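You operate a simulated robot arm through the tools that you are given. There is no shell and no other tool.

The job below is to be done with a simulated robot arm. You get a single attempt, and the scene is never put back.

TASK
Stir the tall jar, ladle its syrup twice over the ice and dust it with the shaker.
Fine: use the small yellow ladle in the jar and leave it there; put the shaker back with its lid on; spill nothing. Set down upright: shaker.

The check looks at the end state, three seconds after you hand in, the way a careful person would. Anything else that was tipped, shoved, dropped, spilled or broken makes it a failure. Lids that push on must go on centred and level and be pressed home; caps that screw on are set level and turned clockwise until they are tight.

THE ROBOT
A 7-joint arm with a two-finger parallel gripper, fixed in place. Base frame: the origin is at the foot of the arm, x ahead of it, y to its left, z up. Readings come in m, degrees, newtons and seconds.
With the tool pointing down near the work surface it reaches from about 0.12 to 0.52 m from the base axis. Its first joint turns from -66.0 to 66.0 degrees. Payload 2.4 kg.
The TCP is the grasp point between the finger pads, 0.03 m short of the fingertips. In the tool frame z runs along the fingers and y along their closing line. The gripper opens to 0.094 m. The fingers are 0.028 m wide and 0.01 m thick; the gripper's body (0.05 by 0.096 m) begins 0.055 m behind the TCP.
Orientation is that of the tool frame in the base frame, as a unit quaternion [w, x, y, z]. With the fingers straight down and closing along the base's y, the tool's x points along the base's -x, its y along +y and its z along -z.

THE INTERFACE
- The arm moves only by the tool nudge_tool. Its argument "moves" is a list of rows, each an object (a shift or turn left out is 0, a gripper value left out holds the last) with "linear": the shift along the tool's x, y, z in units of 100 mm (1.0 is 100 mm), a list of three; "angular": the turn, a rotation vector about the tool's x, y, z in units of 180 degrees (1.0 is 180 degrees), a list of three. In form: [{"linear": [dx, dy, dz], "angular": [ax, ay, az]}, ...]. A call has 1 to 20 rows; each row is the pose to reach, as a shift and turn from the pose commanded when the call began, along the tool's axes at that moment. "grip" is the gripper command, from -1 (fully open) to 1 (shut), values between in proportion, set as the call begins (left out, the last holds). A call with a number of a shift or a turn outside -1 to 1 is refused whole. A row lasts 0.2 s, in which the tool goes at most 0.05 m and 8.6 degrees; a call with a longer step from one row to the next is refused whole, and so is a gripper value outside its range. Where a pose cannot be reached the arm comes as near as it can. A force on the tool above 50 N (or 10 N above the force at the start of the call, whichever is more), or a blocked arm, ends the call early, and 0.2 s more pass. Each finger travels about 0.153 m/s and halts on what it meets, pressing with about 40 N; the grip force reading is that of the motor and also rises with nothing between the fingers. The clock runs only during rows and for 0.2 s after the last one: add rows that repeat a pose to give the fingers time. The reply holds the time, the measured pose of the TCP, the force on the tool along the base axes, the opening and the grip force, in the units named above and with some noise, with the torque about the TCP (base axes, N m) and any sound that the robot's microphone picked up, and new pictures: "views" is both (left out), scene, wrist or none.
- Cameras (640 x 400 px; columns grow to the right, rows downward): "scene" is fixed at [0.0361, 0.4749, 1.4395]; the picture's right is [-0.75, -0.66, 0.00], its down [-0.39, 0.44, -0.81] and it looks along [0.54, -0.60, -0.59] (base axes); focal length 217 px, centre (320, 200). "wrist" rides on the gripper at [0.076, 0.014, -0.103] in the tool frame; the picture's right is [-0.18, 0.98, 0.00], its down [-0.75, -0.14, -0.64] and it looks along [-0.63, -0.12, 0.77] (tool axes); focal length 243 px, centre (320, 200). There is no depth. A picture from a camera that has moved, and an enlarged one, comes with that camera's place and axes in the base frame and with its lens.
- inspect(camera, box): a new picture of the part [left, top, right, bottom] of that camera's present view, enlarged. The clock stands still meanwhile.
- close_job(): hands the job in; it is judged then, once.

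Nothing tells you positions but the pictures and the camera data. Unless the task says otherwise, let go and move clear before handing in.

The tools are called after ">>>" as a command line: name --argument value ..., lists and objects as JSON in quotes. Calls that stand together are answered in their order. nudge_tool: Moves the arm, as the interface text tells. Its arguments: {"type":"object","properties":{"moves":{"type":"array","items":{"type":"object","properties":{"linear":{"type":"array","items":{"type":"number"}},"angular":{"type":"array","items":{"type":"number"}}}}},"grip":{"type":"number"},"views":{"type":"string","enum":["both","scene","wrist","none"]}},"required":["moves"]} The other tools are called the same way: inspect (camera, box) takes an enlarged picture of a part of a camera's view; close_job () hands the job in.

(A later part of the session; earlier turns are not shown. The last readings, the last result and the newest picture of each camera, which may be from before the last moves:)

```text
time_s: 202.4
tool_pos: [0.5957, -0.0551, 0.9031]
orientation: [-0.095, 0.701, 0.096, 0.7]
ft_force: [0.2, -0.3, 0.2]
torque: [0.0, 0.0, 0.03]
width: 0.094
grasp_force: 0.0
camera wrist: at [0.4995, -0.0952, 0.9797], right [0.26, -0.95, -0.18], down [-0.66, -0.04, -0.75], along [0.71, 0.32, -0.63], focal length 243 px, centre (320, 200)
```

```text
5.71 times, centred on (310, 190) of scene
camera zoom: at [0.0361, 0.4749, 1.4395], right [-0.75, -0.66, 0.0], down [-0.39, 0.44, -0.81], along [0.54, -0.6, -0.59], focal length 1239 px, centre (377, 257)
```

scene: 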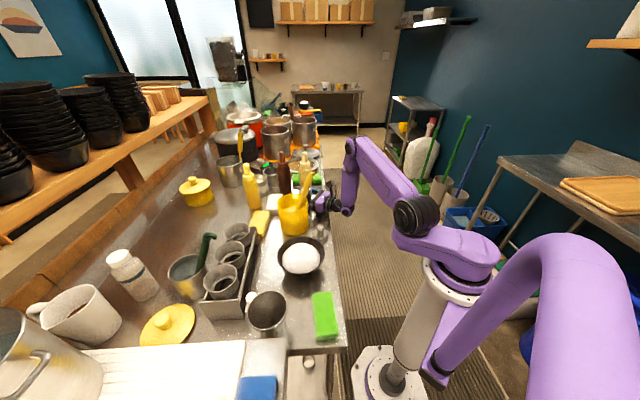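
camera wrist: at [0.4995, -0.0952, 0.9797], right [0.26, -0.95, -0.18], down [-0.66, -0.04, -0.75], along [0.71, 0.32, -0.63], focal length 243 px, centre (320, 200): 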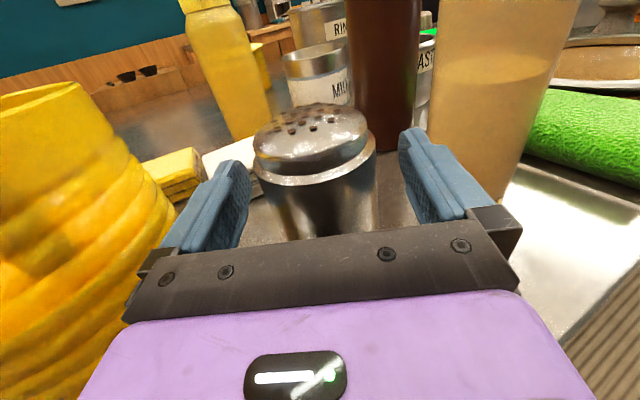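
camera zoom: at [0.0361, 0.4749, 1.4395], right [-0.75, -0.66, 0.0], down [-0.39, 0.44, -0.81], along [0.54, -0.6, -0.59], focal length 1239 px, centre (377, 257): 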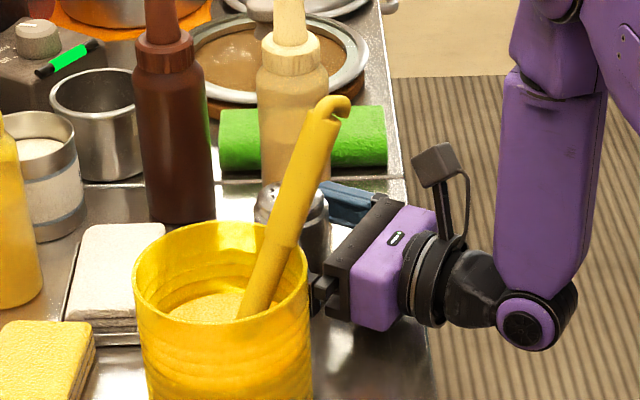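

The shaker sits about 4 mm left of centre between the fingers. I'll shift the hand 3 mm left and close on the body.

>>> nudge_tool --moves '[{"linear": [0, -0.03, 0]}, {"linear": [0, -0.03, 0]}]' --views "none"

>>> nudge_tool --moves '[{"linear": [0, 0, 0]}, {"linear": [0, 0, 0]}, {"linear": [0, 0, 0]}, {"linear": [0, 0, 0]}]' --grip 1 --views "both"

>>> inspect --camera "wrist" --box '[220, 60, 440, 240]'

```text
time_s: 203.0
tool_pos: [0.595, -0.0509, 0.9029]
orientation: [-0.094, 0.701, 0.095, 0.701]
ft_force: [0.1, -0.2, 0.0]
torque: [-0.04, 0.01, -0.01]
width: 0.094
grasp_force: 0.1
```

```text
time_s: 204.0
tool_pos: [0.5943, -0.0516, 0.9028]
orientation: [-0.095, 0.701, 0.095, 0.701]
ft_force: [0.2, 0.5, 2.5]
torque: [0.12, 0.01, 0.0]
width: 0.0593
grasp_force: 39.9
camera wrist: at [0.4984, -0.0925, 0.9799], right [0.26, -0.95, -0.18], down [-0.66, -0.04, -0.75], along [0.71, 0.32, -0.63], focal length 243 px, centre (320, 200)
```

scene: 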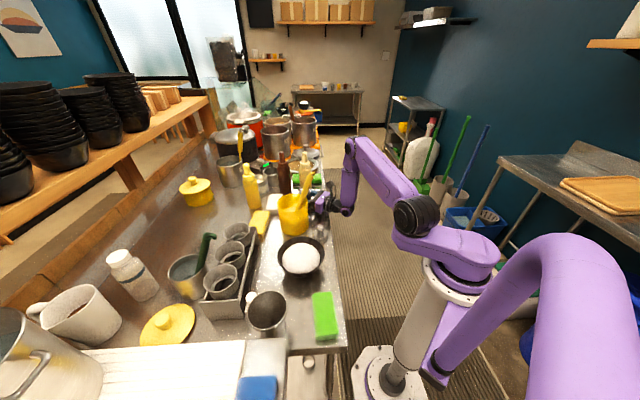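
wrist: 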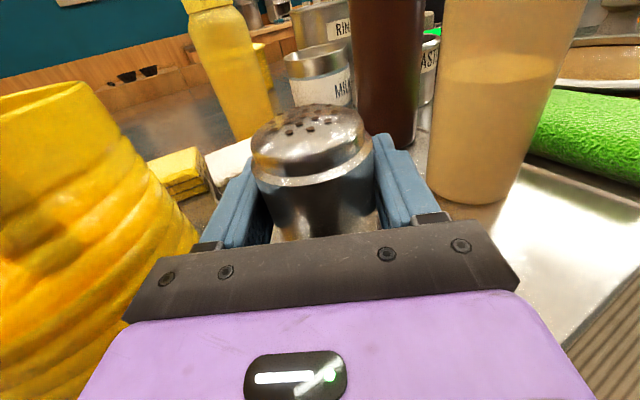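

```text
2.22 times, centred on (330, 150) of wrist
camera zoom: at [0.4984, -0.0925, 0.9799], right [0.26, -0.95, -0.18], down [-0.66, -0.04, -0.75], along [0.71, 0.32, -0.63], focal length 539 px, centre (298, 311)
```

zoom: 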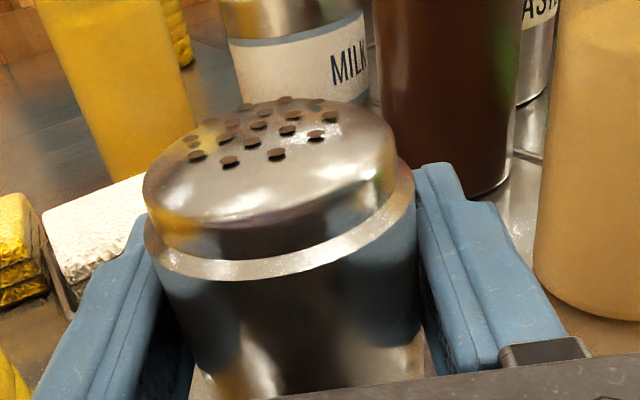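

The shaker is held firmly, but before lifting it I want to be sure the wrist can turn it over above the ice in this posture. I'll release it in place, back out and test that with an empty hand.

>>> nudge_tool --moves '[{"linear": [0, 0, 0]}, {"linear": [0, 0, 0]}, {"linear": [0, 0, 0]}, {"linear": [0, 0, -0.1]}, {"linear": [0, 0, -0.3]}, {"linear": [0, 0, -0.55]}, {"linear": [0, 0, -0.8]}, {"linear": [0, 0, -1.0]}]' --grip -1 --views "none"

>>> nudge_tool --moves '[{"linear": [0.2, 0, -0.15]}, {"linear": [0.45, 0, -0.3]}, {"linear": [0.7, 0, -0.3]}, {"linear": [1.0, 0, -0.3]}]' --views "both"

```text
time_s: 205.8
tool_pos: [0.4974, -0.078, 0.9032]
orientation: [-0.094, 0.701, 0.095, 0.7]
ft_force: [-0.5, 0.2, -0.7]
torque: [0.0, -0.01, -0.03]
width: 0.094
grasp_force: 0.0
```

```text
time_s: 206.8
tool_pos: [0.4686, -0.0872, 1.0038]
orientation: [-0.095, 0.701, 0.095, 0.701]
ft_force: [0.3, -0.2, -0.3]
torque: [0.01, -0.02, 0.06]
width: 0.0941
grasp_force: 0.0
camera wrist: at [0.3723, -0.1273, 1.0804], right [0.26, -0.95, -0.18], down [-0.66, -0.03, -0.75], along [0.71, 0.32, -0.63], focal length 243 px, centre (320, 200)
```

scene: 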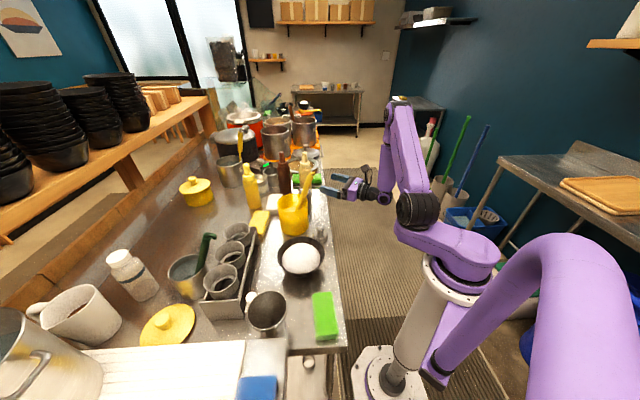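
wrist: 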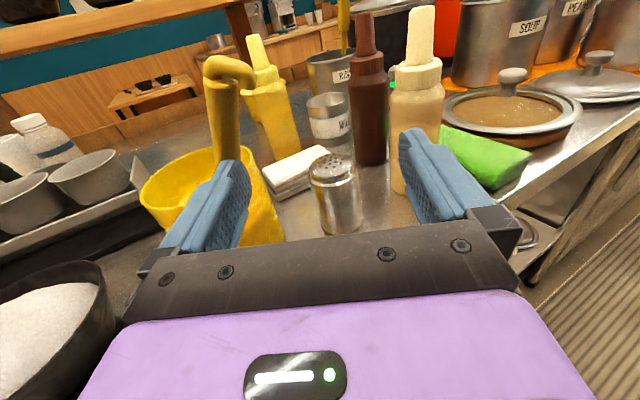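

>>> nudge_tool --moves '[{"linear": [0.25, -0.2, 0], "angular": [0.008, 0, 0]}, {"linear": [0.5, -0.45, 0.02], "angular": [0.016, 0, 0]}, {"linear": [0.76, -0.7, 0.04], "angular": [0.022, 0, 0]}, {"linear": [0.76, -0.92, 0.05], "angular": [0.028, 0, 0]}]' --views "none"

>>> nudge_tool --moves '[{"linear": [0, -0.3, 0.02], "angular": [0.01, 0, 0]}, {"linear": [0, -0.6, 0.04], "angular": [0.02, 0, 0]}, {"linear": [0, -0.9, 0.06], "angular": [0.028, 0, 0]}, {"linear": [0, -0.9, 0.06], "angular": [0.028, 0, 0]}]' --views "none"

>>> nudge_tool --moves '[{"linear": [0, -0.3, 0.02], "angular": [0.008, 0, 0]}, {"linear": [0, -0.6, 0.04], "angular": [0.016, 0, 0]}, {"linear": [0, -0.75, 0.06], "angular": [0.022, 0, 0]}, {"linear": [0, -0.75, 0.06], "angular": [0.022, 0, 0]}]' --views "both"

```text
time_s: 207.8
tool_pos: [0.4482, 0.0038, 1.0786]
orientation: [-0.126, 0.697, 0.126, 0.695]
ft_force: [0.2, -0.2, 0.6]
torque: [0.02, 0.0, -0.03]
width: 0.0942
grasp_force: 0.1
```

```text
time_s: 208.8
tool_pos: [0.4239, 0.0894, 1.078]
orientation: [-0.156, 0.69, 0.158, 0.689]
ft_force: [-0.8, -0.2, -0.2]
torque: [0.05, 0.01, 0.04]
width: 0.094
grasp_force: 0.0
```

```text
time_s: 209.8
tool_pos: [0.4277, 0.1487, 1.0705]
orientation: [-0.18, 0.684, 0.181, 0.683]
ft_force: [0.0, 0.8, 0.4]
torque: [0.01, 0.02, 0.01]
width: 0.0941
grasp_force: 0.0
out of reach, approached as far as the arm can: row 1, 2, 3, 4
camera wrist: at [0.3438, 0.086, 1.1477], right [0.48, -0.86, -0.18], down [-0.63, -0.19, -0.75], along [0.61, 0.48, -0.63], focal length 243 px, centre (320, 200)
```

scene: 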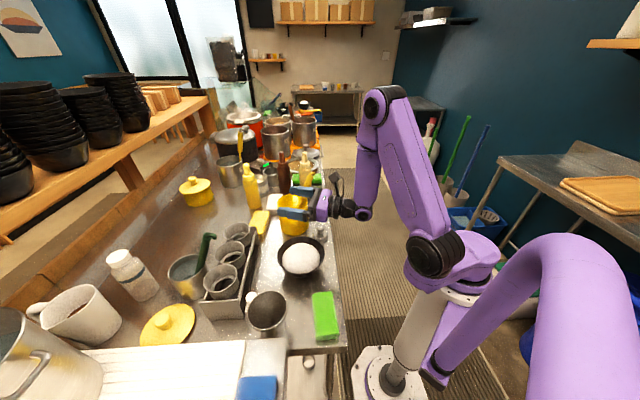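
wrist: 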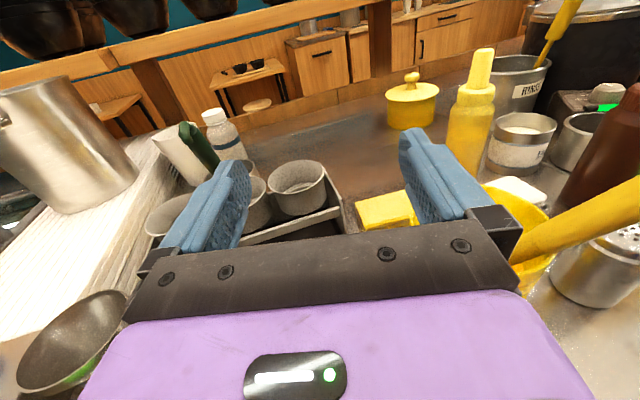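

At this heading the arm can't come close enough in over the ice. I'll try a larger yaw (about 55°) which keeps the wrist farther out.

>>> nudge_tool --moves '[{"linear": [0, 0, 0], "angular": [0.035, 0, 0]}, {"linear": [0, -0.1, 0], "angular": [0.07, 0, 0]}, {"linear": [0, -0.3, -0.1], "angular": [0.105, 0, 0]}, {"linear": [0, -0.541, -0.244], "angular": [0.139, 0, 0]}, {"linear": [0, -0.541, -0.244], "angular": [0.139, 0, 0]}]' --views "both"

```text
time_s: 211.0
tool_pos: [0.3788, 0.183, 1.0714]
orientation: [-0.324, 0.629, 0.324, 0.628]
ft_force: [0.4, 0.3, -0.3]
torque: [0.01, -0.03, 0.02]
width: 0.0941
grasp_force: 0.1
camera wrist: at [0.33, 0.0917, 1.1483], right [0.8, -0.57, -0.18], down [-0.49, -0.44, -0.75], along [0.35, 0.69, -0.63], focal length 243 px, centre (320, 200)
```

scene: 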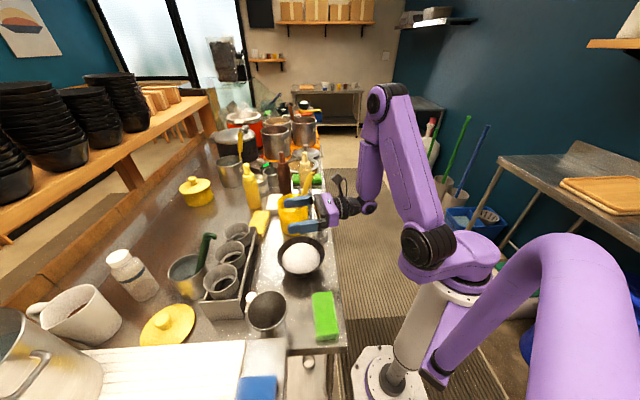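
wrist: 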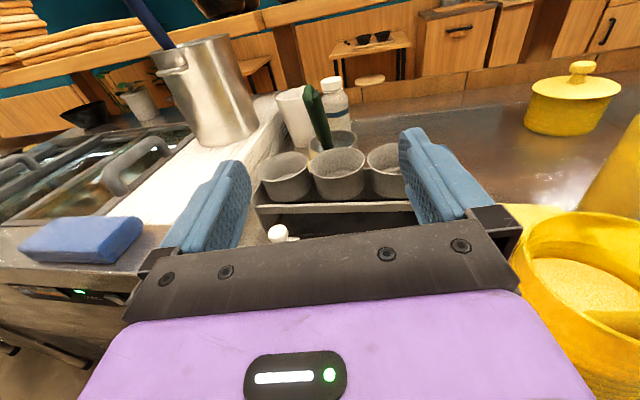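

That works: the hand is exactly over the ice at about 54° yaw. Now I test rolling here in increments, watching for limits.

>>> nudge_tool --moves '[{"angular": [0, 0, 0.045]}, {"angular": [0, 0, 0.09]}, {"angular": [0, 0, 0.135]}, {"angular": [0, 0, 0.18]}, {"angular": [0, 0, 0.225]}, {"angular": [0, 0, 0.25]}]' --views "none"

```text
time_s: 212.4
tool_pos: [0.3786, 0.1841, 1.0712]
orientation: [-0.539, 0.705, 0.058, 0.457]
ft_force: [0.0, -0.1, 0.7]
torque: [0.01, -0.01, 0.0]
width: 0.0941
grasp_force: 0.0
```

>>> nudge_tool --moves '[{"angular": [0, 0, 0.045]}, {"angular": [0, 0, 0.09]}, {"angular": [0, 0, 0.135]}, {"angular": [0, 0, 0.18]}, {"angular": [0, 0, 0.225]}, {"angular": [0, 0, 0.25]}]' --views "none"

>>> nudge_tool --moves '[{"angular": [0, 0, 0.045]}, {"angular": [0, 0, 0.09]}, {"angular": [0, 0, 0.135]}, {"angular": [0, 0, 0.167]}]' --views "none"

```text
time_s: 213.8
tool_pos: [0.38, 0.184, 1.0709]
orientation: [-0.673, 0.674, -0.216, 0.215]
ft_force: [-0.1, -0.1, 0.8]
torque: [0.0, -0.04, -0.03]
width: 0.094
grasp_force: 0.1
```

```text
time_s: 214.8
tool_pos: [0.3787, 0.1836, 1.0707]
orientation: [0.706, -0.594, 0.384, -0.033]
ft_force: [0.4, 0.6, 0.6]
torque: [-0.02, 0.0, -0.04]
width: 0.094
grasp_force: 0.0
```

120° fine so far; continuing toward a full inversion.

>>> nudge_tool --moves '[{"angular": [0, 0, 0.045]}, {"angular": [0, 0, 0.09]}, {"angular": [0, 0, 0.135]}, {"angular": [0, 0, 0.167]}]' --views "none"

>>> nudge_tool --moves '[{"angular": [0, 0, 0.045]}, {"angular": [0, 0, 0.09]}, {"angular": [0, 0, 0.135]}, {"angular": [0, 0, 0.167]}]' --views "scene"

```text
time_s: 215.8
tool_pos: [0.3784, 0.1839, 1.0703]
orientation: [0.691, -0.474, 0.525, 0.151]
ft_force: [0.8, 0.8, -0.2]
torque: [0.0, 0.03, 0.0]
width: 0.0938
grasp_force: 0.1
```

```text
time_s: 216.8
tool_pos: [0.3781, 0.1832, 1.0528]
orientation: [0.628, -0.323, 0.629, 0.325]
ft_force: [-0.7, -0.2, -0.7]
torque: [0.01, 0.0, -0.04]
width: 0.0941
grasp_force: 0.1
out of reach, approached as far as the arm can: row 4
```

scene: 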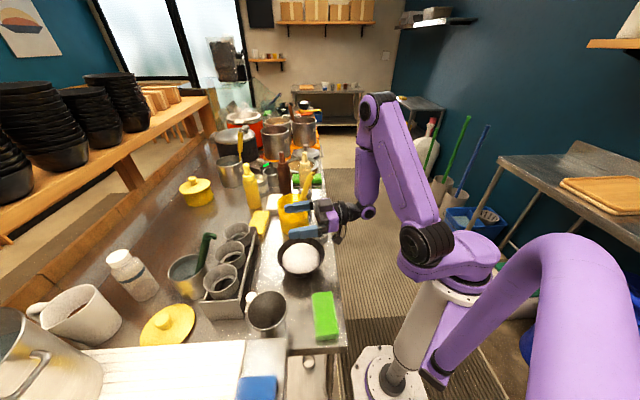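

The wrist can invert the hand here up to about 170°, plenty. I'll roll back the same way.

>>> nudge_tool --moves '[{"angular": [0, 0, -0.045]}, {"angular": [0, 0, -0.09]}, {"angular": [0, 0, -0.135]}, {"angular": [0, 0, -0.18]}, {"angular": [0, 0, -0.225]}, {"angular": [0, 0, -0.27]}, {"angular": [0, 0, -0.315]}, {"angular": [0, 0, -0.36]}, {"angular": [0, 0, -0.405]}, {"angular": [0, 0, -0.45]}, {"angular": [0, 0, -0.495]}]' --views "none"

>>> nudge_tool --moves '[{"angular": [0, 0, -0.045]}, {"angular": [0, 0, -0.09]}, {"angular": [0, 0, -0.135]}, {"angular": [0, 0, -0.18]}, {"angular": [0, 0, -0.225]}, {"angular": [0, 0, -0.27]}, {"angular": [0, 0, -0.315]}, {"angular": [0, 0, -0.36]}, {"angular": [0, 0, -0.405]}, {"angular": [0, 0, -0.45]}, {"angular": [0, 0, -0.495]}]' --views "none"

```text
time_s: 219.2
tool_pos: [0.3797, 0.1828, 1.0518]
orientation: [0.675, -0.672, 0.221, -0.211]
ft_force: [0.4, -0.8, -0.8]
torque: [0.02, 0.01, 0.01]
width: 0.094
grasp_force: 0.1
```

```text
time_s: 221.6
tool_pos: [0.3796, 0.1837, 1.0529]
orientation: [-0.334, 0.634, 0.315, 0.623]
ft_force: [0.0, -0.6, -0.6]
torque: [0.01, -0.02, -0.01]
width: 0.094
grasp_force: 0.1
```

Rolled back. Returning to the shaker the way I came.

>>> nudge_tool --moves '[{"linear": [0.11, 0.19, -0.06], "angular": [-0.035, 0, -0.003]}, {"linear": [0.22, 0.39, -0.115], "angular": [-0.07, 0, -0.006]}, {"linear": [0.22, 0.58, -0.17], "angular": [-0.105, 0, -0.0099]}, {"linear": [0.22, 0.778, -0.23], "angular": [-0.139, 0, -0.0099]}, {"linear": [0.22, 0.778, -0.23], "angular": [-0.139, 0, -0.0099]}]' --views "none"

```text
time_s: 222.8
tool_pos: [0.4293, 0.1189, 1.0704]
orientation: [-0.178, 0.687, 0.179, 0.681]
ft_force: [0.0, -0.5, 0.8]
torque: [-0.01, -0.02, 0.0]
width: 0.0937
grasp_force: 0.0
```

>>> nudge_tool --moves '[{"linear": [-0.1, 0.3, -0.1], "angular": [-0.015, 0, 0]}, {"linear": [-0.25, 0.65, -0.2], "angular": [-0.03, 0, 0]}, {"linear": [-0.4, 0.965, -0.302], "angular": [-0.0444, 0, 0]}, {"linear": [-0.4, 0.965, -0.302], "angular": [-0.0444, 0, 0]}]' --views "none"

```text
time_s: 223.8
tool_pos: [0.4513, 0.0204, 1.0323]
orientation: [-0.131, 0.697, 0.133, 0.692]
ft_force: [0.4, -0.6, 0.2]
torque: [-0.01, 0.02, 0.0]
width: 0.0942
grasp_force: 0.0
```

>>> nudge_tool --moves '[{"linear": [-0.1, 0.3, -0.05], "angular": [-0.011, 0, 0]}, {"linear": [-0.25, 0.6, -0.1], "angular": [-0.022, 0, 0]}, {"linear": [-0.42, 0.91, -0.158], "angular": [-0.0328, 0, 0]}, {"linear": [-0.42, 0.91, -0.158], "angular": [-0.0328, 0, 0]}]' --views "wrist"

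>>> inspect --camera "wrist" --box '[270, 120, 400, 240]'

```text
time_s: 224.8
tool_pos: [0.4677, -0.0716, 0.9902]
orientation: [-0.094, 0.704, 0.096, 0.698]
ft_force: [0.0, 0.5, -0.5]
torque: [-0.01, 0.02, -0.02]
width: 0.0938
grasp_force: 0.0
camera wrist: at [0.3735, -0.112, 1.0675], right [0.26, -0.95, -0.18], down [-0.66, -0.04, -0.75], along [0.7, 0.32, -0.64], focal length 243 px, centre (320, 200)
```

wrist: 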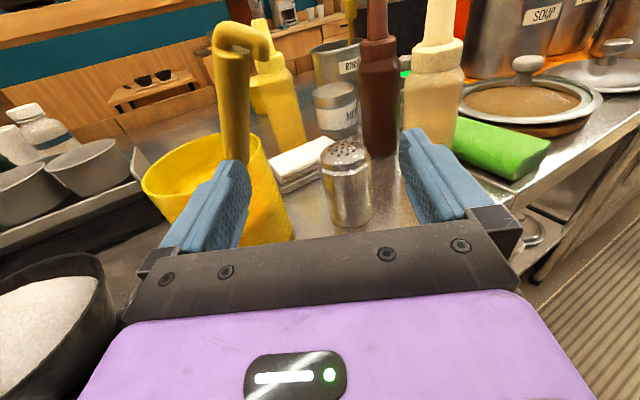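

```text
3.33 times, centred on (335, 180) of wrist
camera zoom: at [0.3735, -0.112, 1.0675], right [0.26, -0.95, -0.18], down [-0.66, -0.04, -0.75], along [0.7, 0.32, -0.64], focal length 809 px, centre (270, 267)
```

zoom: 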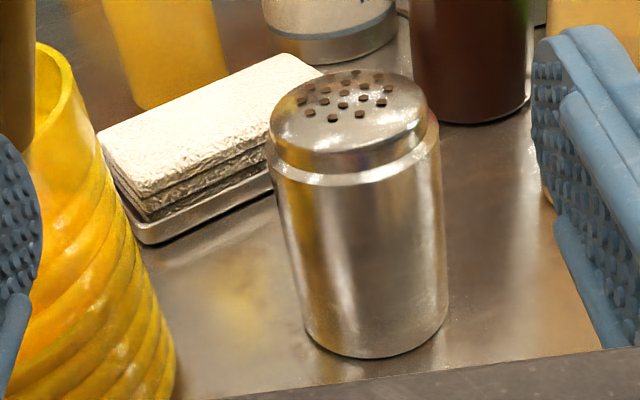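

The shaker is at (0.594, -0.051) still. I'll line up laterally, lower, and advance around it again.

>>> nudge_tool --moves '[{"linear": [-0.3, 0.14, -0.03], "angular": [0, 0.003, 0]}, {"linear": [-0.6, 0.14, -0.03], "angular": [0, 0.003, 0]}, {"linear": [-0.87, 0.14, -0.03], "angular": [0, 0.003, 0]}, {"linear": [-0.87, 0.14, 0.2], "angular": [0, 0.003, 0]}, {"linear": [-0.87, 0.14, 0.45], "angular": [0, 0.003, 0]}, {"linear": [-0.87, 0.14, 0.6], "angular": [0, 0.003, 0]}, {"linear": [-0.87, 0.14, 0.6], "angular": [0, 0.003, 0]}]' --views "wrist"

>>> inspect --camera "wrist" --box '[220, 60, 440, 240]'

```text
time_s: 226.4
tool_pos: [0.53, -0.0687, 0.9012]
orientation: [-0.095, 0.7, 0.096, 0.701]
ft_force: [-0.4, 0.2, 0.4]
torque: [0.03, 0.0, -0.04]
width: 0.0939
grasp_force: 0.0
camera wrist: at [0.4337, -0.1095, 0.9791], right [0.26, -0.95, -0.18], down [-0.66, -0.04, -0.75], along [0.71, 0.32, -0.63], focal length 243 px, centre (320, 200)
```

wrist: 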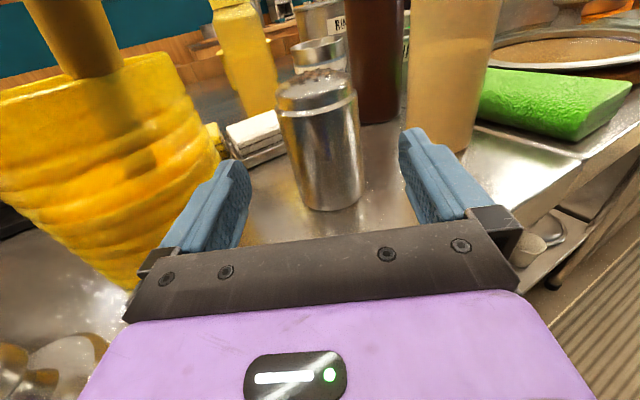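

```text
2.22 times, centred on (330, 150) of wrist
camera zoom: at [0.4337, -0.1095, 0.9791], right [0.26, -0.95, -0.18], down [-0.66, -0.04, -0.75], along [0.71, 0.32, -0.63], focal length 539 px, centre (298, 311)
```

zoom: 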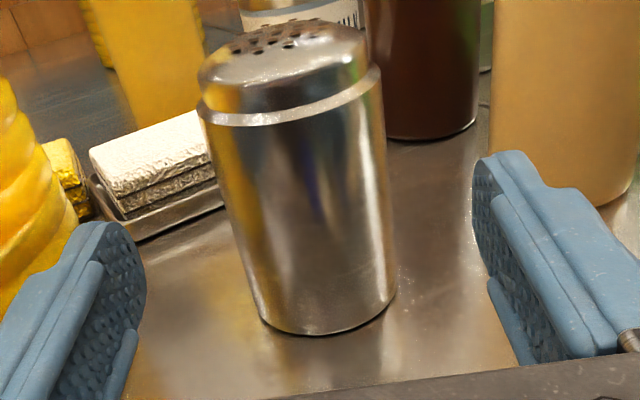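

>>> nudge_tool --moves '[{"linear": [0.02, -0.01, 0.15]}, {"linear": [0.02, -0.01, 0.3]}, {"linear": [0.02, -0.01, 0.45]}, {"linear": [0.02, -0.01, 0.58]}, {"linear": [0.02, -0.01, 0.665]}, {"linear": [0.02, -0.01, 0.665]}]' --views "wrist"

>>> inspect --camera "wrist" --box '[220, 60, 440, 240]'

```text
time_s: 227.8
tool_pos: [0.5922, -0.05, 0.9044]
orientation: [-0.096, 0.701, 0.096, 0.701]
ft_force: [-0.3, 0.2, 0.3]
torque: [0.03, 0.04, 0.01]
width: 0.0939
grasp_force: 0.1
camera wrist: at [0.4974, -0.0906, 0.9812], right [0.26, -0.95, -0.18], down [-0.66, -0.04, -0.75], along [0.71, 0.32, -0.63], focal length 243 px, centre (320, 200)
```

wrist: 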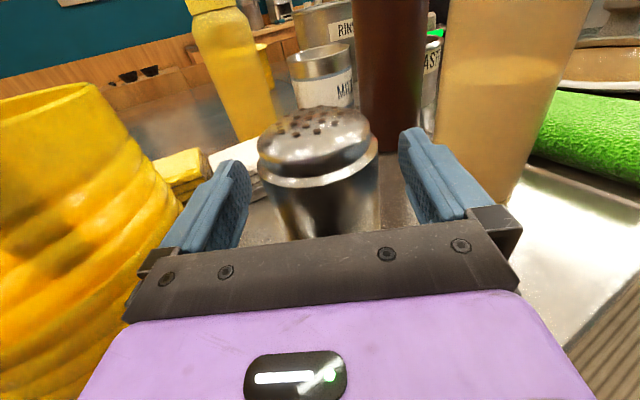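

```text
2.22 times, centred on (330, 150) of wrist
camera zoom: at [0.4974, -0.0906, 0.9812], right [0.26, -0.95, -0.18], down [-0.66, -0.04, -0.75], along [0.71, 0.32, -0.63], focal length 539 px, centre (298, 311)
```

zoom: 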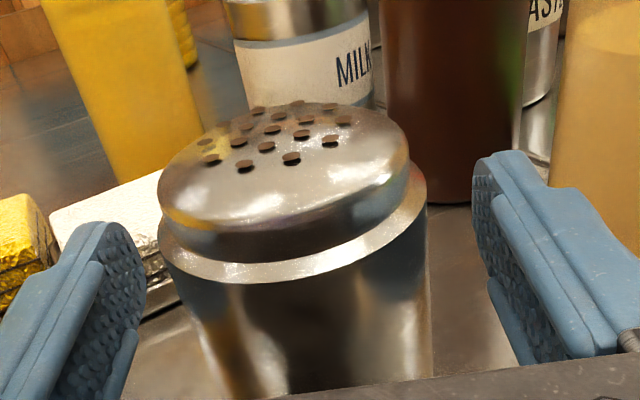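

Well centred. Closing on the body again, then a slight lift.

>>> nudge_tool --moves '[{"linear": [0, 0, 0]}, {"linear": [0, 0, 0]}, {"linear": [0, 0, 0]}, {"linear": [0, 0, 0]}]' --grip 1 --views "none"

>>> nudge_tool --moves '[{"linear": [0.06, 0, 0]}, {"linear": [0.12, 0, 0]}, {"linear": [0.18, 0, 0]}, {"linear": [0.22, 0, 0]}, {"linear": [0.22, 0, 0]}]' --views "both"

>>> inspect --camera "scene" --box '[270, 155, 350, 225]'

```text
time_s: 228.8
tool_pos: [0.5937, -0.0494, 0.9041]
orientation: [-0.095, 0.7, 0.096, 0.701]
ft_force: [2.2, -0.5, 1.6]
torque: [0.1, 0.02, -0.05]
width: 0.0595
grasp_force: 40.4
```

```text
time_s: 230.0
tool_pos: [0.5918, -0.0501, 0.9267]
orientation: [-0.095, 0.7, 0.097, 0.701]
ft_force: [0.3, -0.1, -2.5]
torque: [0.01, 0.0, -0.02]
width: 0.0597
grasp_force: 39.4
camera wrist: at [0.4972, -0.0902, 1.0032], right [0.26, -0.95, -0.18], down [-0.66, -0.04, -0.75], along [0.71, 0.32, -0.63], focal length 243 px, centre (320, 200)
```

scene: 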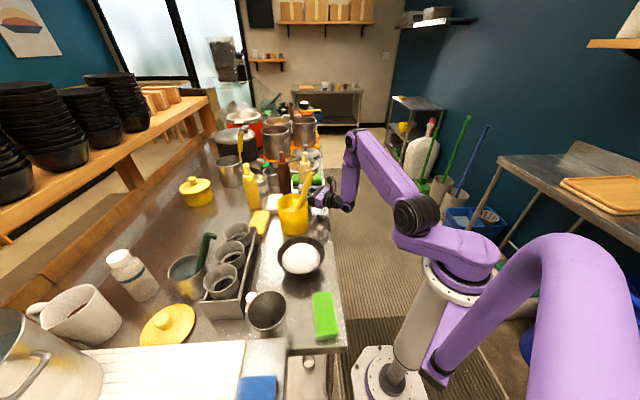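
wrist: 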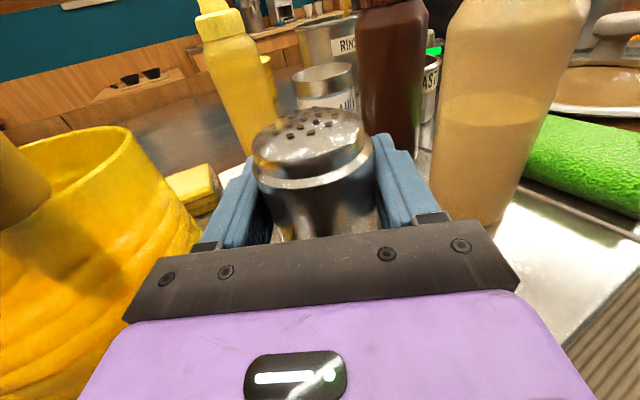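

```text
5.71 times, centred on (310, 190) of scene
camera zoom: at [0.0362, 0.4749, 1.4395], right [-0.75, -0.66, 0.0], down [-0.39, 0.44, -0.81], along [0.54, -0.6, -0.59], focal length 1239 px, centre (377, 257)
```

zoom: 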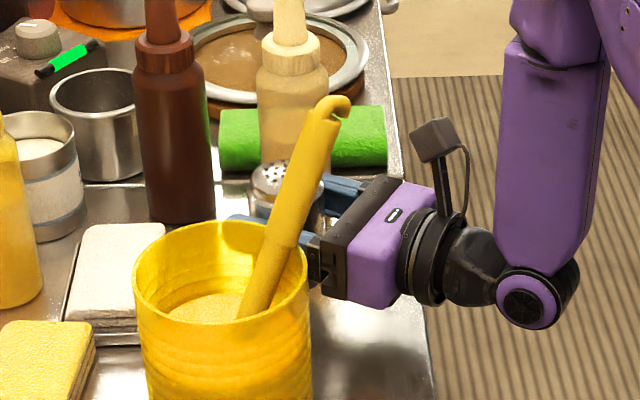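

The shaker is held (about 2.5 N). I'll retreat straight back below the ladle's hook, then rise.

>>> nudge_tool --moves '[{"linear": [0, 0, -0.12]}, {"linear": [0, 0, -0.28]}, {"linear": [0, 0, -0.46]}, {"linear": [0, 0, -0.64]}, {"linear": [0, 0, -0.82]}, {"linear": [0, 0, -1.0]}]' --views "none"

>>> nudge_tool --moves '[{"linear": [0, 0, -0.15]}, {"linear": [0.15, 0, -0.25]}, {"linear": [0.35, 0, -0.25]}, {"linear": [0.55, 0, -0.25]}, {"linear": [0.75, 0, -0.25]}]' --views "both"

```text
time_s: 231.4
tool_pos: [0.4986, -0.0758, 0.9269]
orientation: [-0.095, 0.7, 0.095, 0.701]
ft_force: [0.0, 0.1, -1.6]
torque: [-0.01, 0.01, 0.03]
width: 0.0596
grasp_force: 40.4
```

```text
time_s: 232.6
tool_pos: [0.4743, -0.0831, 1.0017]
orientation: [-0.095, 0.7, 0.096, 0.701]
ft_force: [0.0, 0.8, -1.8]
torque: [-0.03, 0.03, -0.03]
width: 0.0595
grasp_force: 40.3
camera wrist: at [0.3776, -0.1237, 1.078], right [0.26, -0.95, -0.18], down [-0.66, -0.04, -0.75], along [0.71, 0.32, -0.63], focal length 243 px, centre (320, 200)
```

scene: 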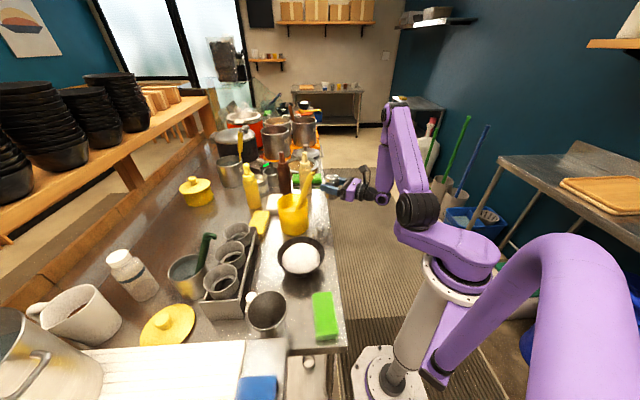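
wrist: 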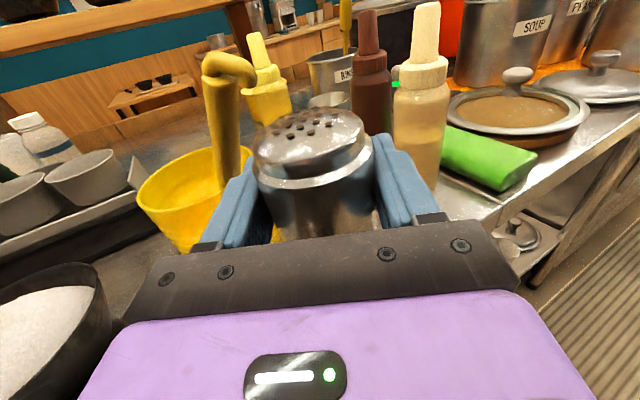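

Carrying it across toward the ice, upright.

>>> nudge_tool --moves '[{"linear": [0.25, -0.1, -0.06], "angular": [0.005, 0, 0]}, {"linear": [0.5, -0.3, -0.06], "angular": [0.012, 0, 0]}, {"linear": [0.76, -0.5, -0.05], "angular": [0.018, 0, 0]}, {"linear": [0.76, -0.7, -0.03], "angular": [0.024, 0, 0]}, {"linear": [0.76, -0.9, -0.01], "angular": [0.028, 0, 0]}]' --views "none"

>>> nudge_tool --moves '[{"linear": [0, -0.3, 0.02], "angular": [0.01, 0, 0]}, {"linear": [0, -0.6, 0.04], "angular": [0.02, 0, 0]}, {"linear": [0, -0.9, 0.06], "angular": [0.028, 0, 0]}, {"linear": [0, -0.9, 0.06], "angular": [0.028, 0, 0]}]' --views "none"

```text
time_s: 233.8
tool_pos: [0.4468, 0.0037, 1.0772]
orientation: [-0.126, 0.696, 0.127, 0.696]
ft_force: [0.2, 0.9, -1.9]
torque: [0.0, 0.02, -0.02]
width: 0.0596
grasp_force: 40.0
```

```text
time_s: 234.8
tool_pos: [0.422, 0.0917, 1.0771]
orientation: [-0.157, 0.689, 0.158, 0.69]
ft_force: [0.4, -0.4, -2.1]
torque: [-0.01, 0.03, 0.0]
width: 0.0599
grasp_force: 40.4
```

>>> nudge_tool --moves '[{"linear": [0, -0.1, 0.0], "angular": [0.03, 0, 0]}, {"linear": [0, -0.25, 0.0], "angular": [0.06, 0, 0]}, {"linear": [0, -0.45, 0.0], "angular": [0.09, 0, 0]}, {"linear": [0, -0.65, 0.0], "angular": [0.12, 0, 0]}, {"linear": [0, -0.85, 0.0], "angular": [0.15, 0, 0]}, {"linear": [-0.1, -0.987, 0.01], "angular": [0.16, 0, 0]}, {"linear": [-0.15, -0.987, 0.01], "angular": [0.16, 0, 0]}]' --views "both"

>>> inspect --camera "scene" --box '[256, 180, 356, 275]'

```text
time_s: 236.4
tool_pos: [0.3801, 0.1796, 1.0621]
orientation: [-0.322, 0.629, 0.323, 0.629]
ft_force: [0.2, 0.2, -2.4]
torque: [0.02, 0.0, -0.01]
width: 0.06
grasp_force: 39.6
camera wrist: at [0.3304, 0.0884, 1.1389], right [0.8, -0.57, -0.18], down [-0.49, -0.44, -0.75], along [0.35, 0.69, -0.63], focal length 243 px, centre (320, 200)
```

scene: 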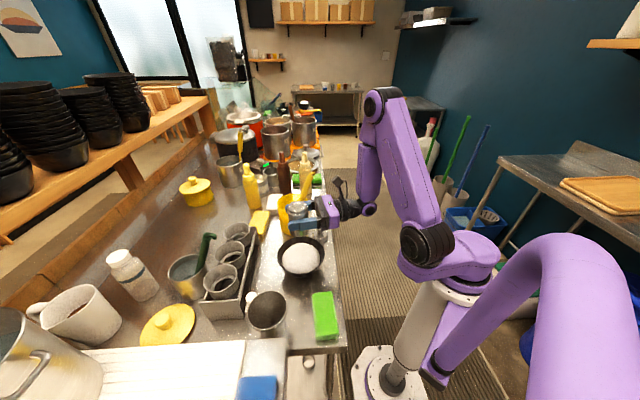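
wrist: 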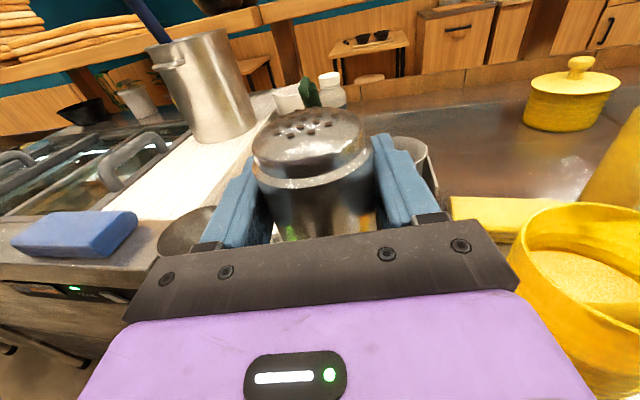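

```text
4.21 times, centred on (306, 228) of scene
camera zoom: at [0.0361, 0.4749, 1.4395], right [-0.75, -0.66, 0.0], down [-0.39, 0.44, -0.81], along [0.54, -0.6, -0.59], focal length 913 px, centre (379, 84)
```

zoom: 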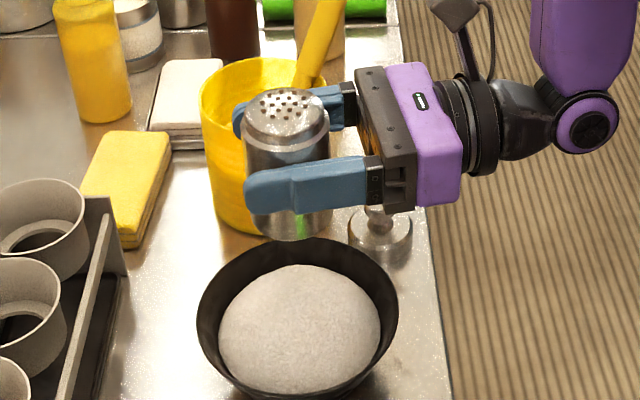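

The shaker is right above the ice. I'll roll it over to about 150° and then look.

>>> nudge_tool --moves '[{"angular": [0, 0, 0.0465]}, {"angular": [0, 0, 0.093]}, {"angular": [0, 0, 0.1395]}, {"angular": [0, 0, 0.186]}, {"angular": [0, 0, 0.2325]}, {"angular": [0, 0, 0.279]}, {"angular": [0, 0, 0.3255]}, {"angular": [0, 0, 0.372]}, {"angular": [0, 0, 0.4185]}, {"angular": [0, 0, 0.465]}, {"angular": [0, 0, 0.5115]}, {"angular": [0, 0, 0.558]}, {"angular": [0, 0, 0.6045]}, {"angular": [0, 0, 0.651]}, {"angular": [0, 0, 0.6975]}, {"angular": [0, 0, 0.744]}, {"angular": [0, 0, 0.7905]}, {"angular": [0, 0, 0.837]}]' --views "both"

>>> inspect --camera "scene" --box '[256, 180, 356, 275]'

```text
time_s: 240.2
tool_pos: [0.3791, 0.1811, 1.0617]
orientation: [0.69, -0.472, 0.527, 0.154]
ft_force: [0.8, 0.3, -0.8]
torque: [0.04, -0.04, 0.0]
width: 0.0597
grasp_force: 39.6
camera wrist: at [0.3392, 0.0817, 0.9892], right [-0.77, 0.55, -0.32], down [-0.57, -0.38, 0.73], along [0.28, 0.74, 0.61], focal length 243 px, centre (320, 200)
```

scene: 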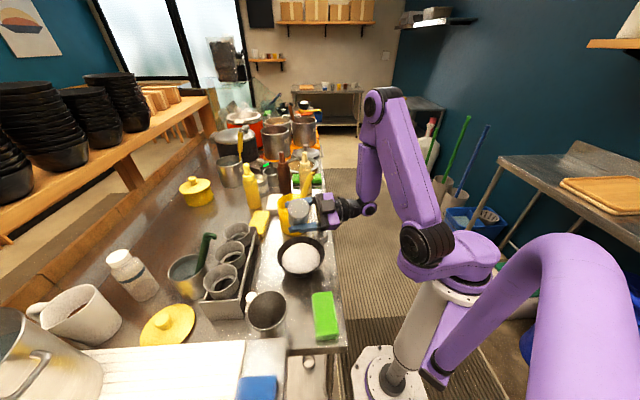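
wrist: 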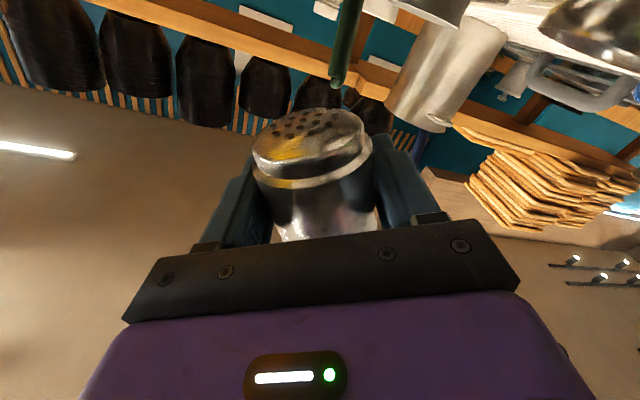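

```text
4.21 times, centred on (306, 228) of scene
camera zoom: at [0.0362, 0.4749, 1.4395], right [-0.75, -0.66, 0.0], down [-0.39, 0.44, -0.81], along [0.54, -0.6, -0.59], focal length 913 px, centre (379, 84)
```

zoom: 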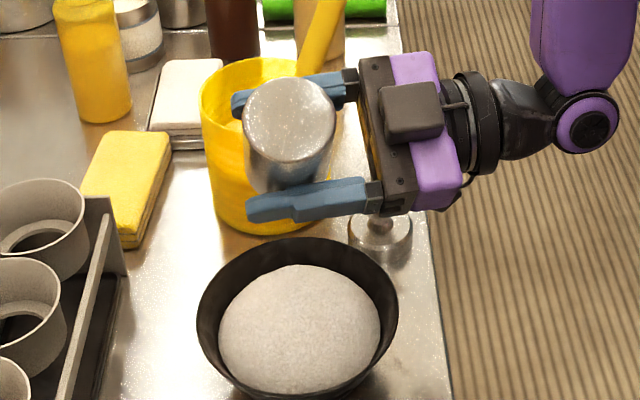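

It's inverted over the ice; nothing visible falls yet. I'll shake it along its axis with short strokes.

>>> nudge_tool --moves '[{"linear": [0.2, 0, 0]}, {"linear": [-0.15, 0, 0]}, {"linear": [0.2, 0, 0]}, {"linear": [-0.15, 0, 0]}, {"linear": [0.2, 0, 0]}, {"linear": [-0.15, 0, 0]}, {"linear": [0.2, 0, 0]}, {"linear": [0, 0, 0]}]' --views "scene"

>>> inspect --camera "scene" --box '[256, 180, 356, 275]'

>>> inspect --camera "scene" --box '[278, 230, 326, 280]'

```text
time_s: 242.0
tool_pos: [0.3797, 0.1789, 1.0625]
orientation: [0.69, -0.473, 0.526, 0.153]
ft_force: [0.5, -0.3, -0.4]
torque: [-0.03, -0.01, -0.02]
width: 0.0599
grasp_force: 40.1
```

scene: 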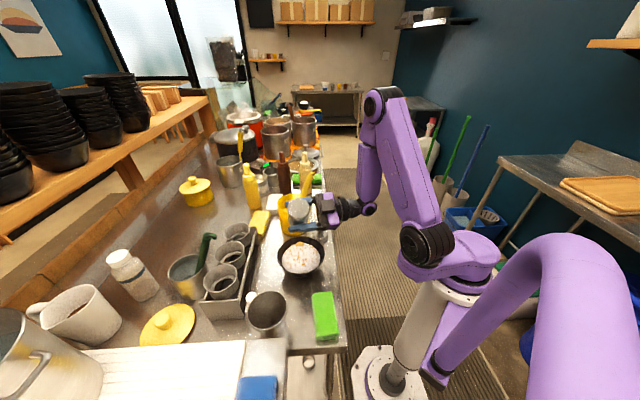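

```text
4.21 times, centred on (306, 228) of scene
camera zoom: at [0.0362, 0.4749, 1.4395], right [-0.75, -0.66, 0.0], down [-0.39, 0.44, -0.81], along [0.54, -0.6, -0.59], focal length 913 px, centre (379, 84)
```

zoom: 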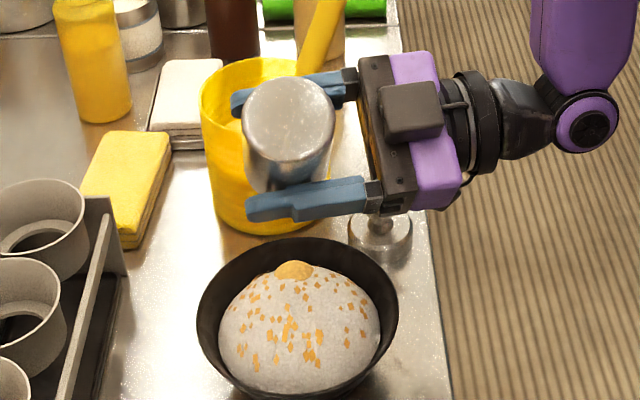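

```text
8.00 times, centred on (302, 255) of scene
camera zoom: at [0.0362, 0.4749, 1.4395], right [-0.75, -0.66, 0.0], down [-0.39, 0.44, -0.81], along [0.54, -0.6, -0.59], focal length 1735 px, centre (464, -240)
```

zoom: 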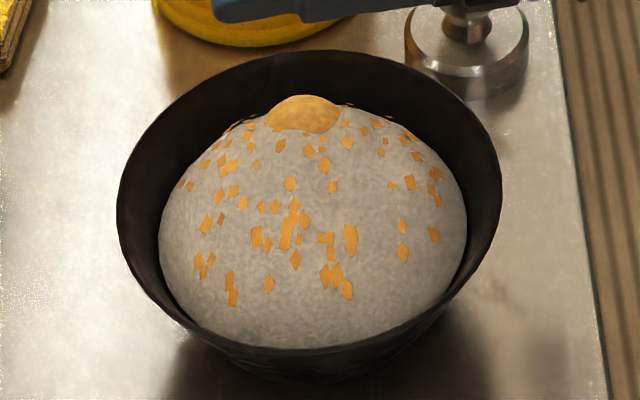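

The ice is dusted all over, with nothing beside the bowl. I'll roll the shaker back upright over the bowl.

>>> nudge_tool --moves '[{"angular": [0, 0, -0.0465]}, {"angular": [0, 0, -0.093]}, {"angular": [0, 0, -0.1395]}, {"angular": [0, 0, -0.186]}, {"angular": [0, 0, -0.2325]}, {"angular": [0, 0, -0.279]}, {"angular": [0, 0, -0.3255]}, {"angular": [0, 0, -0.372]}, {"angular": [0, 0, -0.4185]}, {"angular": [0, 0, -0.465]}, {"angular": [0, 0, -0.5115]}, {"angular": [0, 0, -0.558]}, {"angular": [0, 0, -0.6045]}, {"angular": [0, 0, -0.651]}, {"angular": [0, 0, -0.6975]}, {"angular": [0, 0, -0.744]}, {"angular": [0, 0, -0.7905]}, {"angular": [0, 0, -0.837]}]' --views "both"

>>> inspect --camera "scene" --box '[256, 180, 356, 275]'

```text
time_s: 245.8
tool_pos: [0.3794, 0.1789, 1.062]
orientation: [-0.322, 0.629, 0.324, 0.629]
ft_force: [1.6, -1.0, -1.5]
torque: [-0.02, -0.04, -0.03]
width: 0.0595
grasp_force: 39.8
camera wrist: at [0.3304, 0.0882, 1.1388], right [0.8, -0.57, -0.18], down [-0.49, -0.44, -0.75], along [0.35, 0.69, -0.63], focal length 243 px, centre (320, 200)
```

scene: 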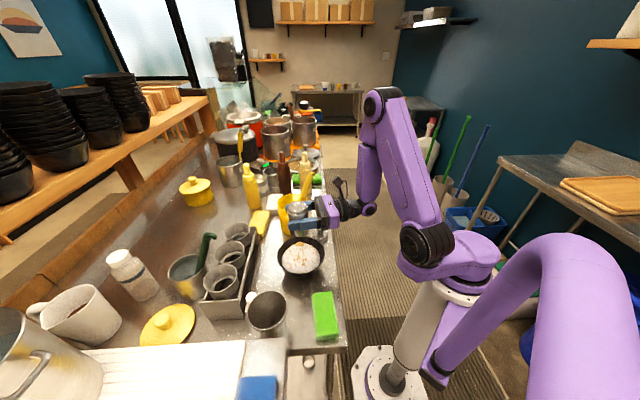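
wrist: 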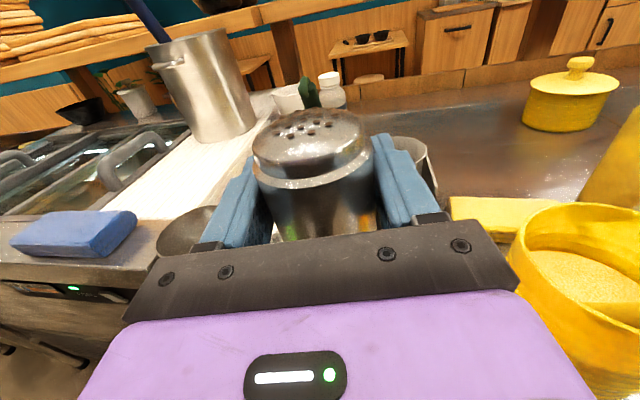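

```text
4.21 times, centred on (306, 228) of scene
camera zoom: at [0.0362, 0.4749, 1.4395], right [-0.75, -0.66, 0.0], down [-0.39, 0.44, -0.81], along [0.54, -0.6, -0.59], focal length 913 px, centre (379, 84)
```

zoom: 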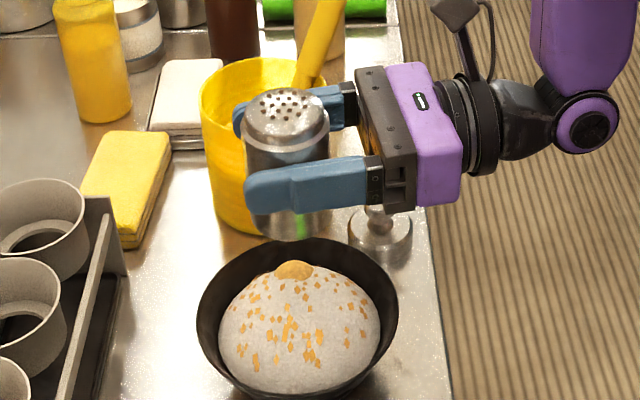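

Dusting is done and the shaker is upright. Now I carry it back along the same route.

>>> nudge_tool --moves '[{"linear": [0.05, 0.16, -0.05], "angular": [-0.028, 0, 0]}, {"linear": [0.1, 0.31, -0.09], "angular": [-0.056, 0, 0]}, {"linear": [0.1, 0.47, -0.14], "angular": [-0.084, 0, 0]}, {"linear": [0.1, 0.62, -0.18], "angular": [-0.112, 0, 0]}, {"linear": [0.1, 0.778, -0.23], "angular": [-0.139, 0, 0]}, {"linear": [0.1, 0.778, -0.23], "angular": [-0.139, 0, 0]}]' --views "none"

>>> nudge_tool --moves '[{"linear": [0, 0.25, -0.08], "angular": [-0.011, 0, 0]}, {"linear": [0, 0.5, -0.16], "angular": [-0.022, 0, 0]}, {"linear": [0, 0.75, -0.24], "angular": [-0.033, 0, 0]}, {"linear": [0, 0.965, -0.302], "angular": [-0.0444, 0, 0]}, {"linear": [0, 0.965, -0.302], "angular": [-0.0444, 0, 0]}]' --views "none"

```text
time_s: 247.2
tool_pos: [0.429, 0.1155, 1.0721]
orientation: [-0.178, 0.684, 0.18, 0.684]
ft_force: [0.4, -0.5, -0.8]
torque: [-0.01, -0.05, -0.02]
width: 0.0597
grasp_force: 40.3
```

```text
time_s: 248.4
tool_pos: [0.4497, 0.017, 1.0717]
orientation: [-0.132, 0.694, 0.134, 0.695]
ft_force: [0.1, -0.2, -0.9]
torque: [-0.01, 0.02, -0.01]
width: 0.0595
grasp_force: 40.7
```

>>> nudge_tool --moves '[{"linear": [0, 0.22, -0.08], "angular": [-0.008, 0, 0]}, {"linear": [0, 0.45, -0.14], "angular": [-0.016, 0, 0]}, {"linear": [-0.1, 0.68, -0.18], "angular": [-0.025, 0, 0]}, {"linear": [-0.25, 0.858, -0.195], "angular": [-0.0328, 0, 0]}, {"linear": [-0.4, 0.858, -0.195], "angular": [-0.0328, 0, 0]}]' --views "none"

```text
time_s: 249.6
tool_pos: [0.4647, -0.0703, 1.0314]
orientation: [-0.095, 0.7, 0.096, 0.701]
ft_force: [-0.6, 0.7, -1.6]
torque: [0.01, 0.03, -0.03]
width: 0.0596
grasp_force: 40.0
```

Lining up with its original place, lowering off the table edge, then advancing.

>>> nudge_tool --moves '[{"linear": [-0.25, 0.1, 0]}, {"linear": [-0.5, 0.207, 0]}, {"linear": [-0.75, 0.207, 0]}, {"linear": [-0.98, 0.207, 0]}, {"linear": [-0.98, 0.207, 0.15]}, {"linear": [-0.98, 0.207, 0.35]}, {"linear": [-0.98, 0.207, 0.55]}, {"linear": [-0.98, 0.207, 0.55]}]' --views "both"

>>> inspect --camera "scene" --box '[270, 155, 350, 225]'

```text
time_s: 251.4
tool_pos: [0.5229, -0.0745, 0.9342]
orientation: [-0.095, 0.7, 0.096, 0.701]
ft_force: [-0.8, 0.4, -1.5]
torque: [-0.03, 0.05, 0.01]
width: 0.0596
grasp_force: 40.0
camera wrist: at [0.4266, -0.1168, 1.0109], right [0.26, -0.95, -0.18], down [-0.66, -0.04, -0.75], along [0.71, 0.32, -0.63], focal length 243 px, centre (320, 200)
```

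scene: 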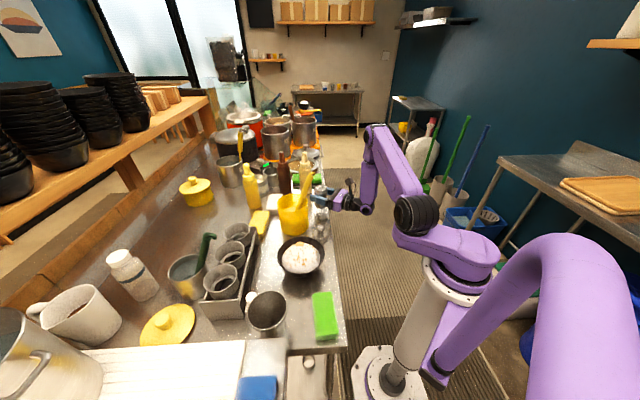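
wrist: 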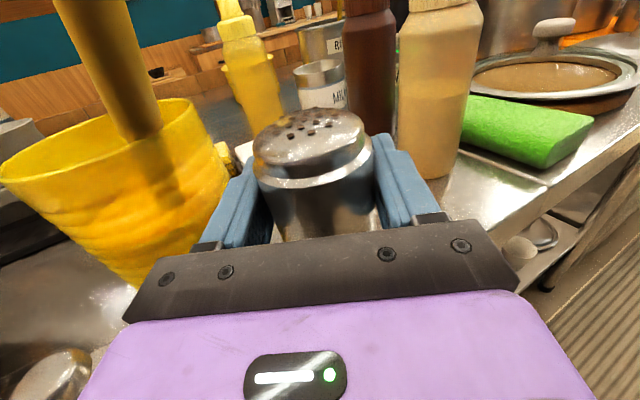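

```text
5.71 times, centred on (310, 190) of scene
camera zoom: at [0.0362, 0.4749, 1.4395], right [-0.75, -0.66, 0.0], down [-0.39, 0.44, -0.81], along [0.54, -0.6, -0.59], focal length 1239 px, centre (377, 257)
```

zoom: 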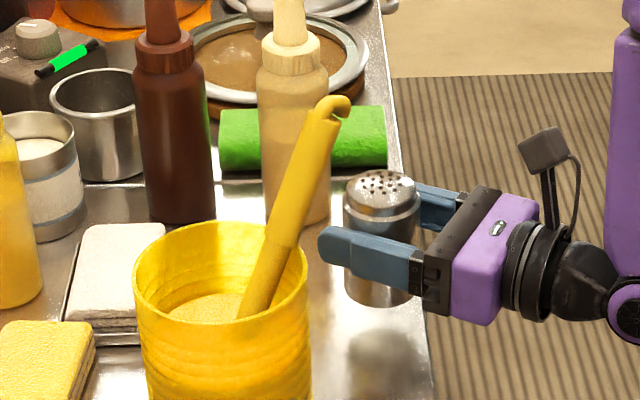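

>>> nudge_tool --moves '[{"linear": [0, 0, 0.15]}, {"linear": [0, 0, 0.3]}, {"linear": [0, 0, 0.45]}, {"linear": [0, 0.01, 0.6]}, {"linear": [0, 0.01, 0.714]}, {"linear": [-0.08, 0.01, 0.714]}, {"linear": [-0.16, 0.01, 0.714]}, {"linear": [-0.24, 0.01, 0.714]}, {"linear": [-0.24, 0.01, 0.714]}]' --views "none"

```text
time_s: 253.4
tool_pos: [0.5914, -0.0576, 0.9107]
orientation: [-0.096, 0.7, 0.097, 0.701]
ft_force: [-0.1, -0.2, -0.9]
torque: [-0.02, 0.02, 0.05]
width: 0.0596
grasp_force: 39.9
```

Nearly down; the last few millimetres in small steps.

>>> nudge_tool --moves '[{"linear": [-0.02, 0, 0]}, {"linear": [-0.045, 0, 0]}, {"linear": [-0.045, 0, 0]}]' --views "none"

```text
time_s: 254.2
tool_pos: [0.5907, -0.0578, 0.907]
orientation: [-0.095, 0.7, 0.096, 0.701]
ft_force: [-0.2, 0.7, -2.4]
torque: [0.0, -0.01, -0.02]
width: 0.0597
grasp_force: 40.2
```

>>> nudge_tool --moves '[{"linear": [-0.015, 0, 0]}, {"linear": [-0.02, 0, 0]}, {"linear": [-0.02, 0, 0]}]' --views "none"

```text
time_s: 255.0
tool_pos: [0.5923, -0.0583, 0.9055]
orientation: [-0.095, 0.699, 0.096, 0.702]
ft_force: [-1.9, 0.6, 8.8]
torque: [0.18, 0.35, 0.01]
width: 0.0596
grasp_force: 40.3
```

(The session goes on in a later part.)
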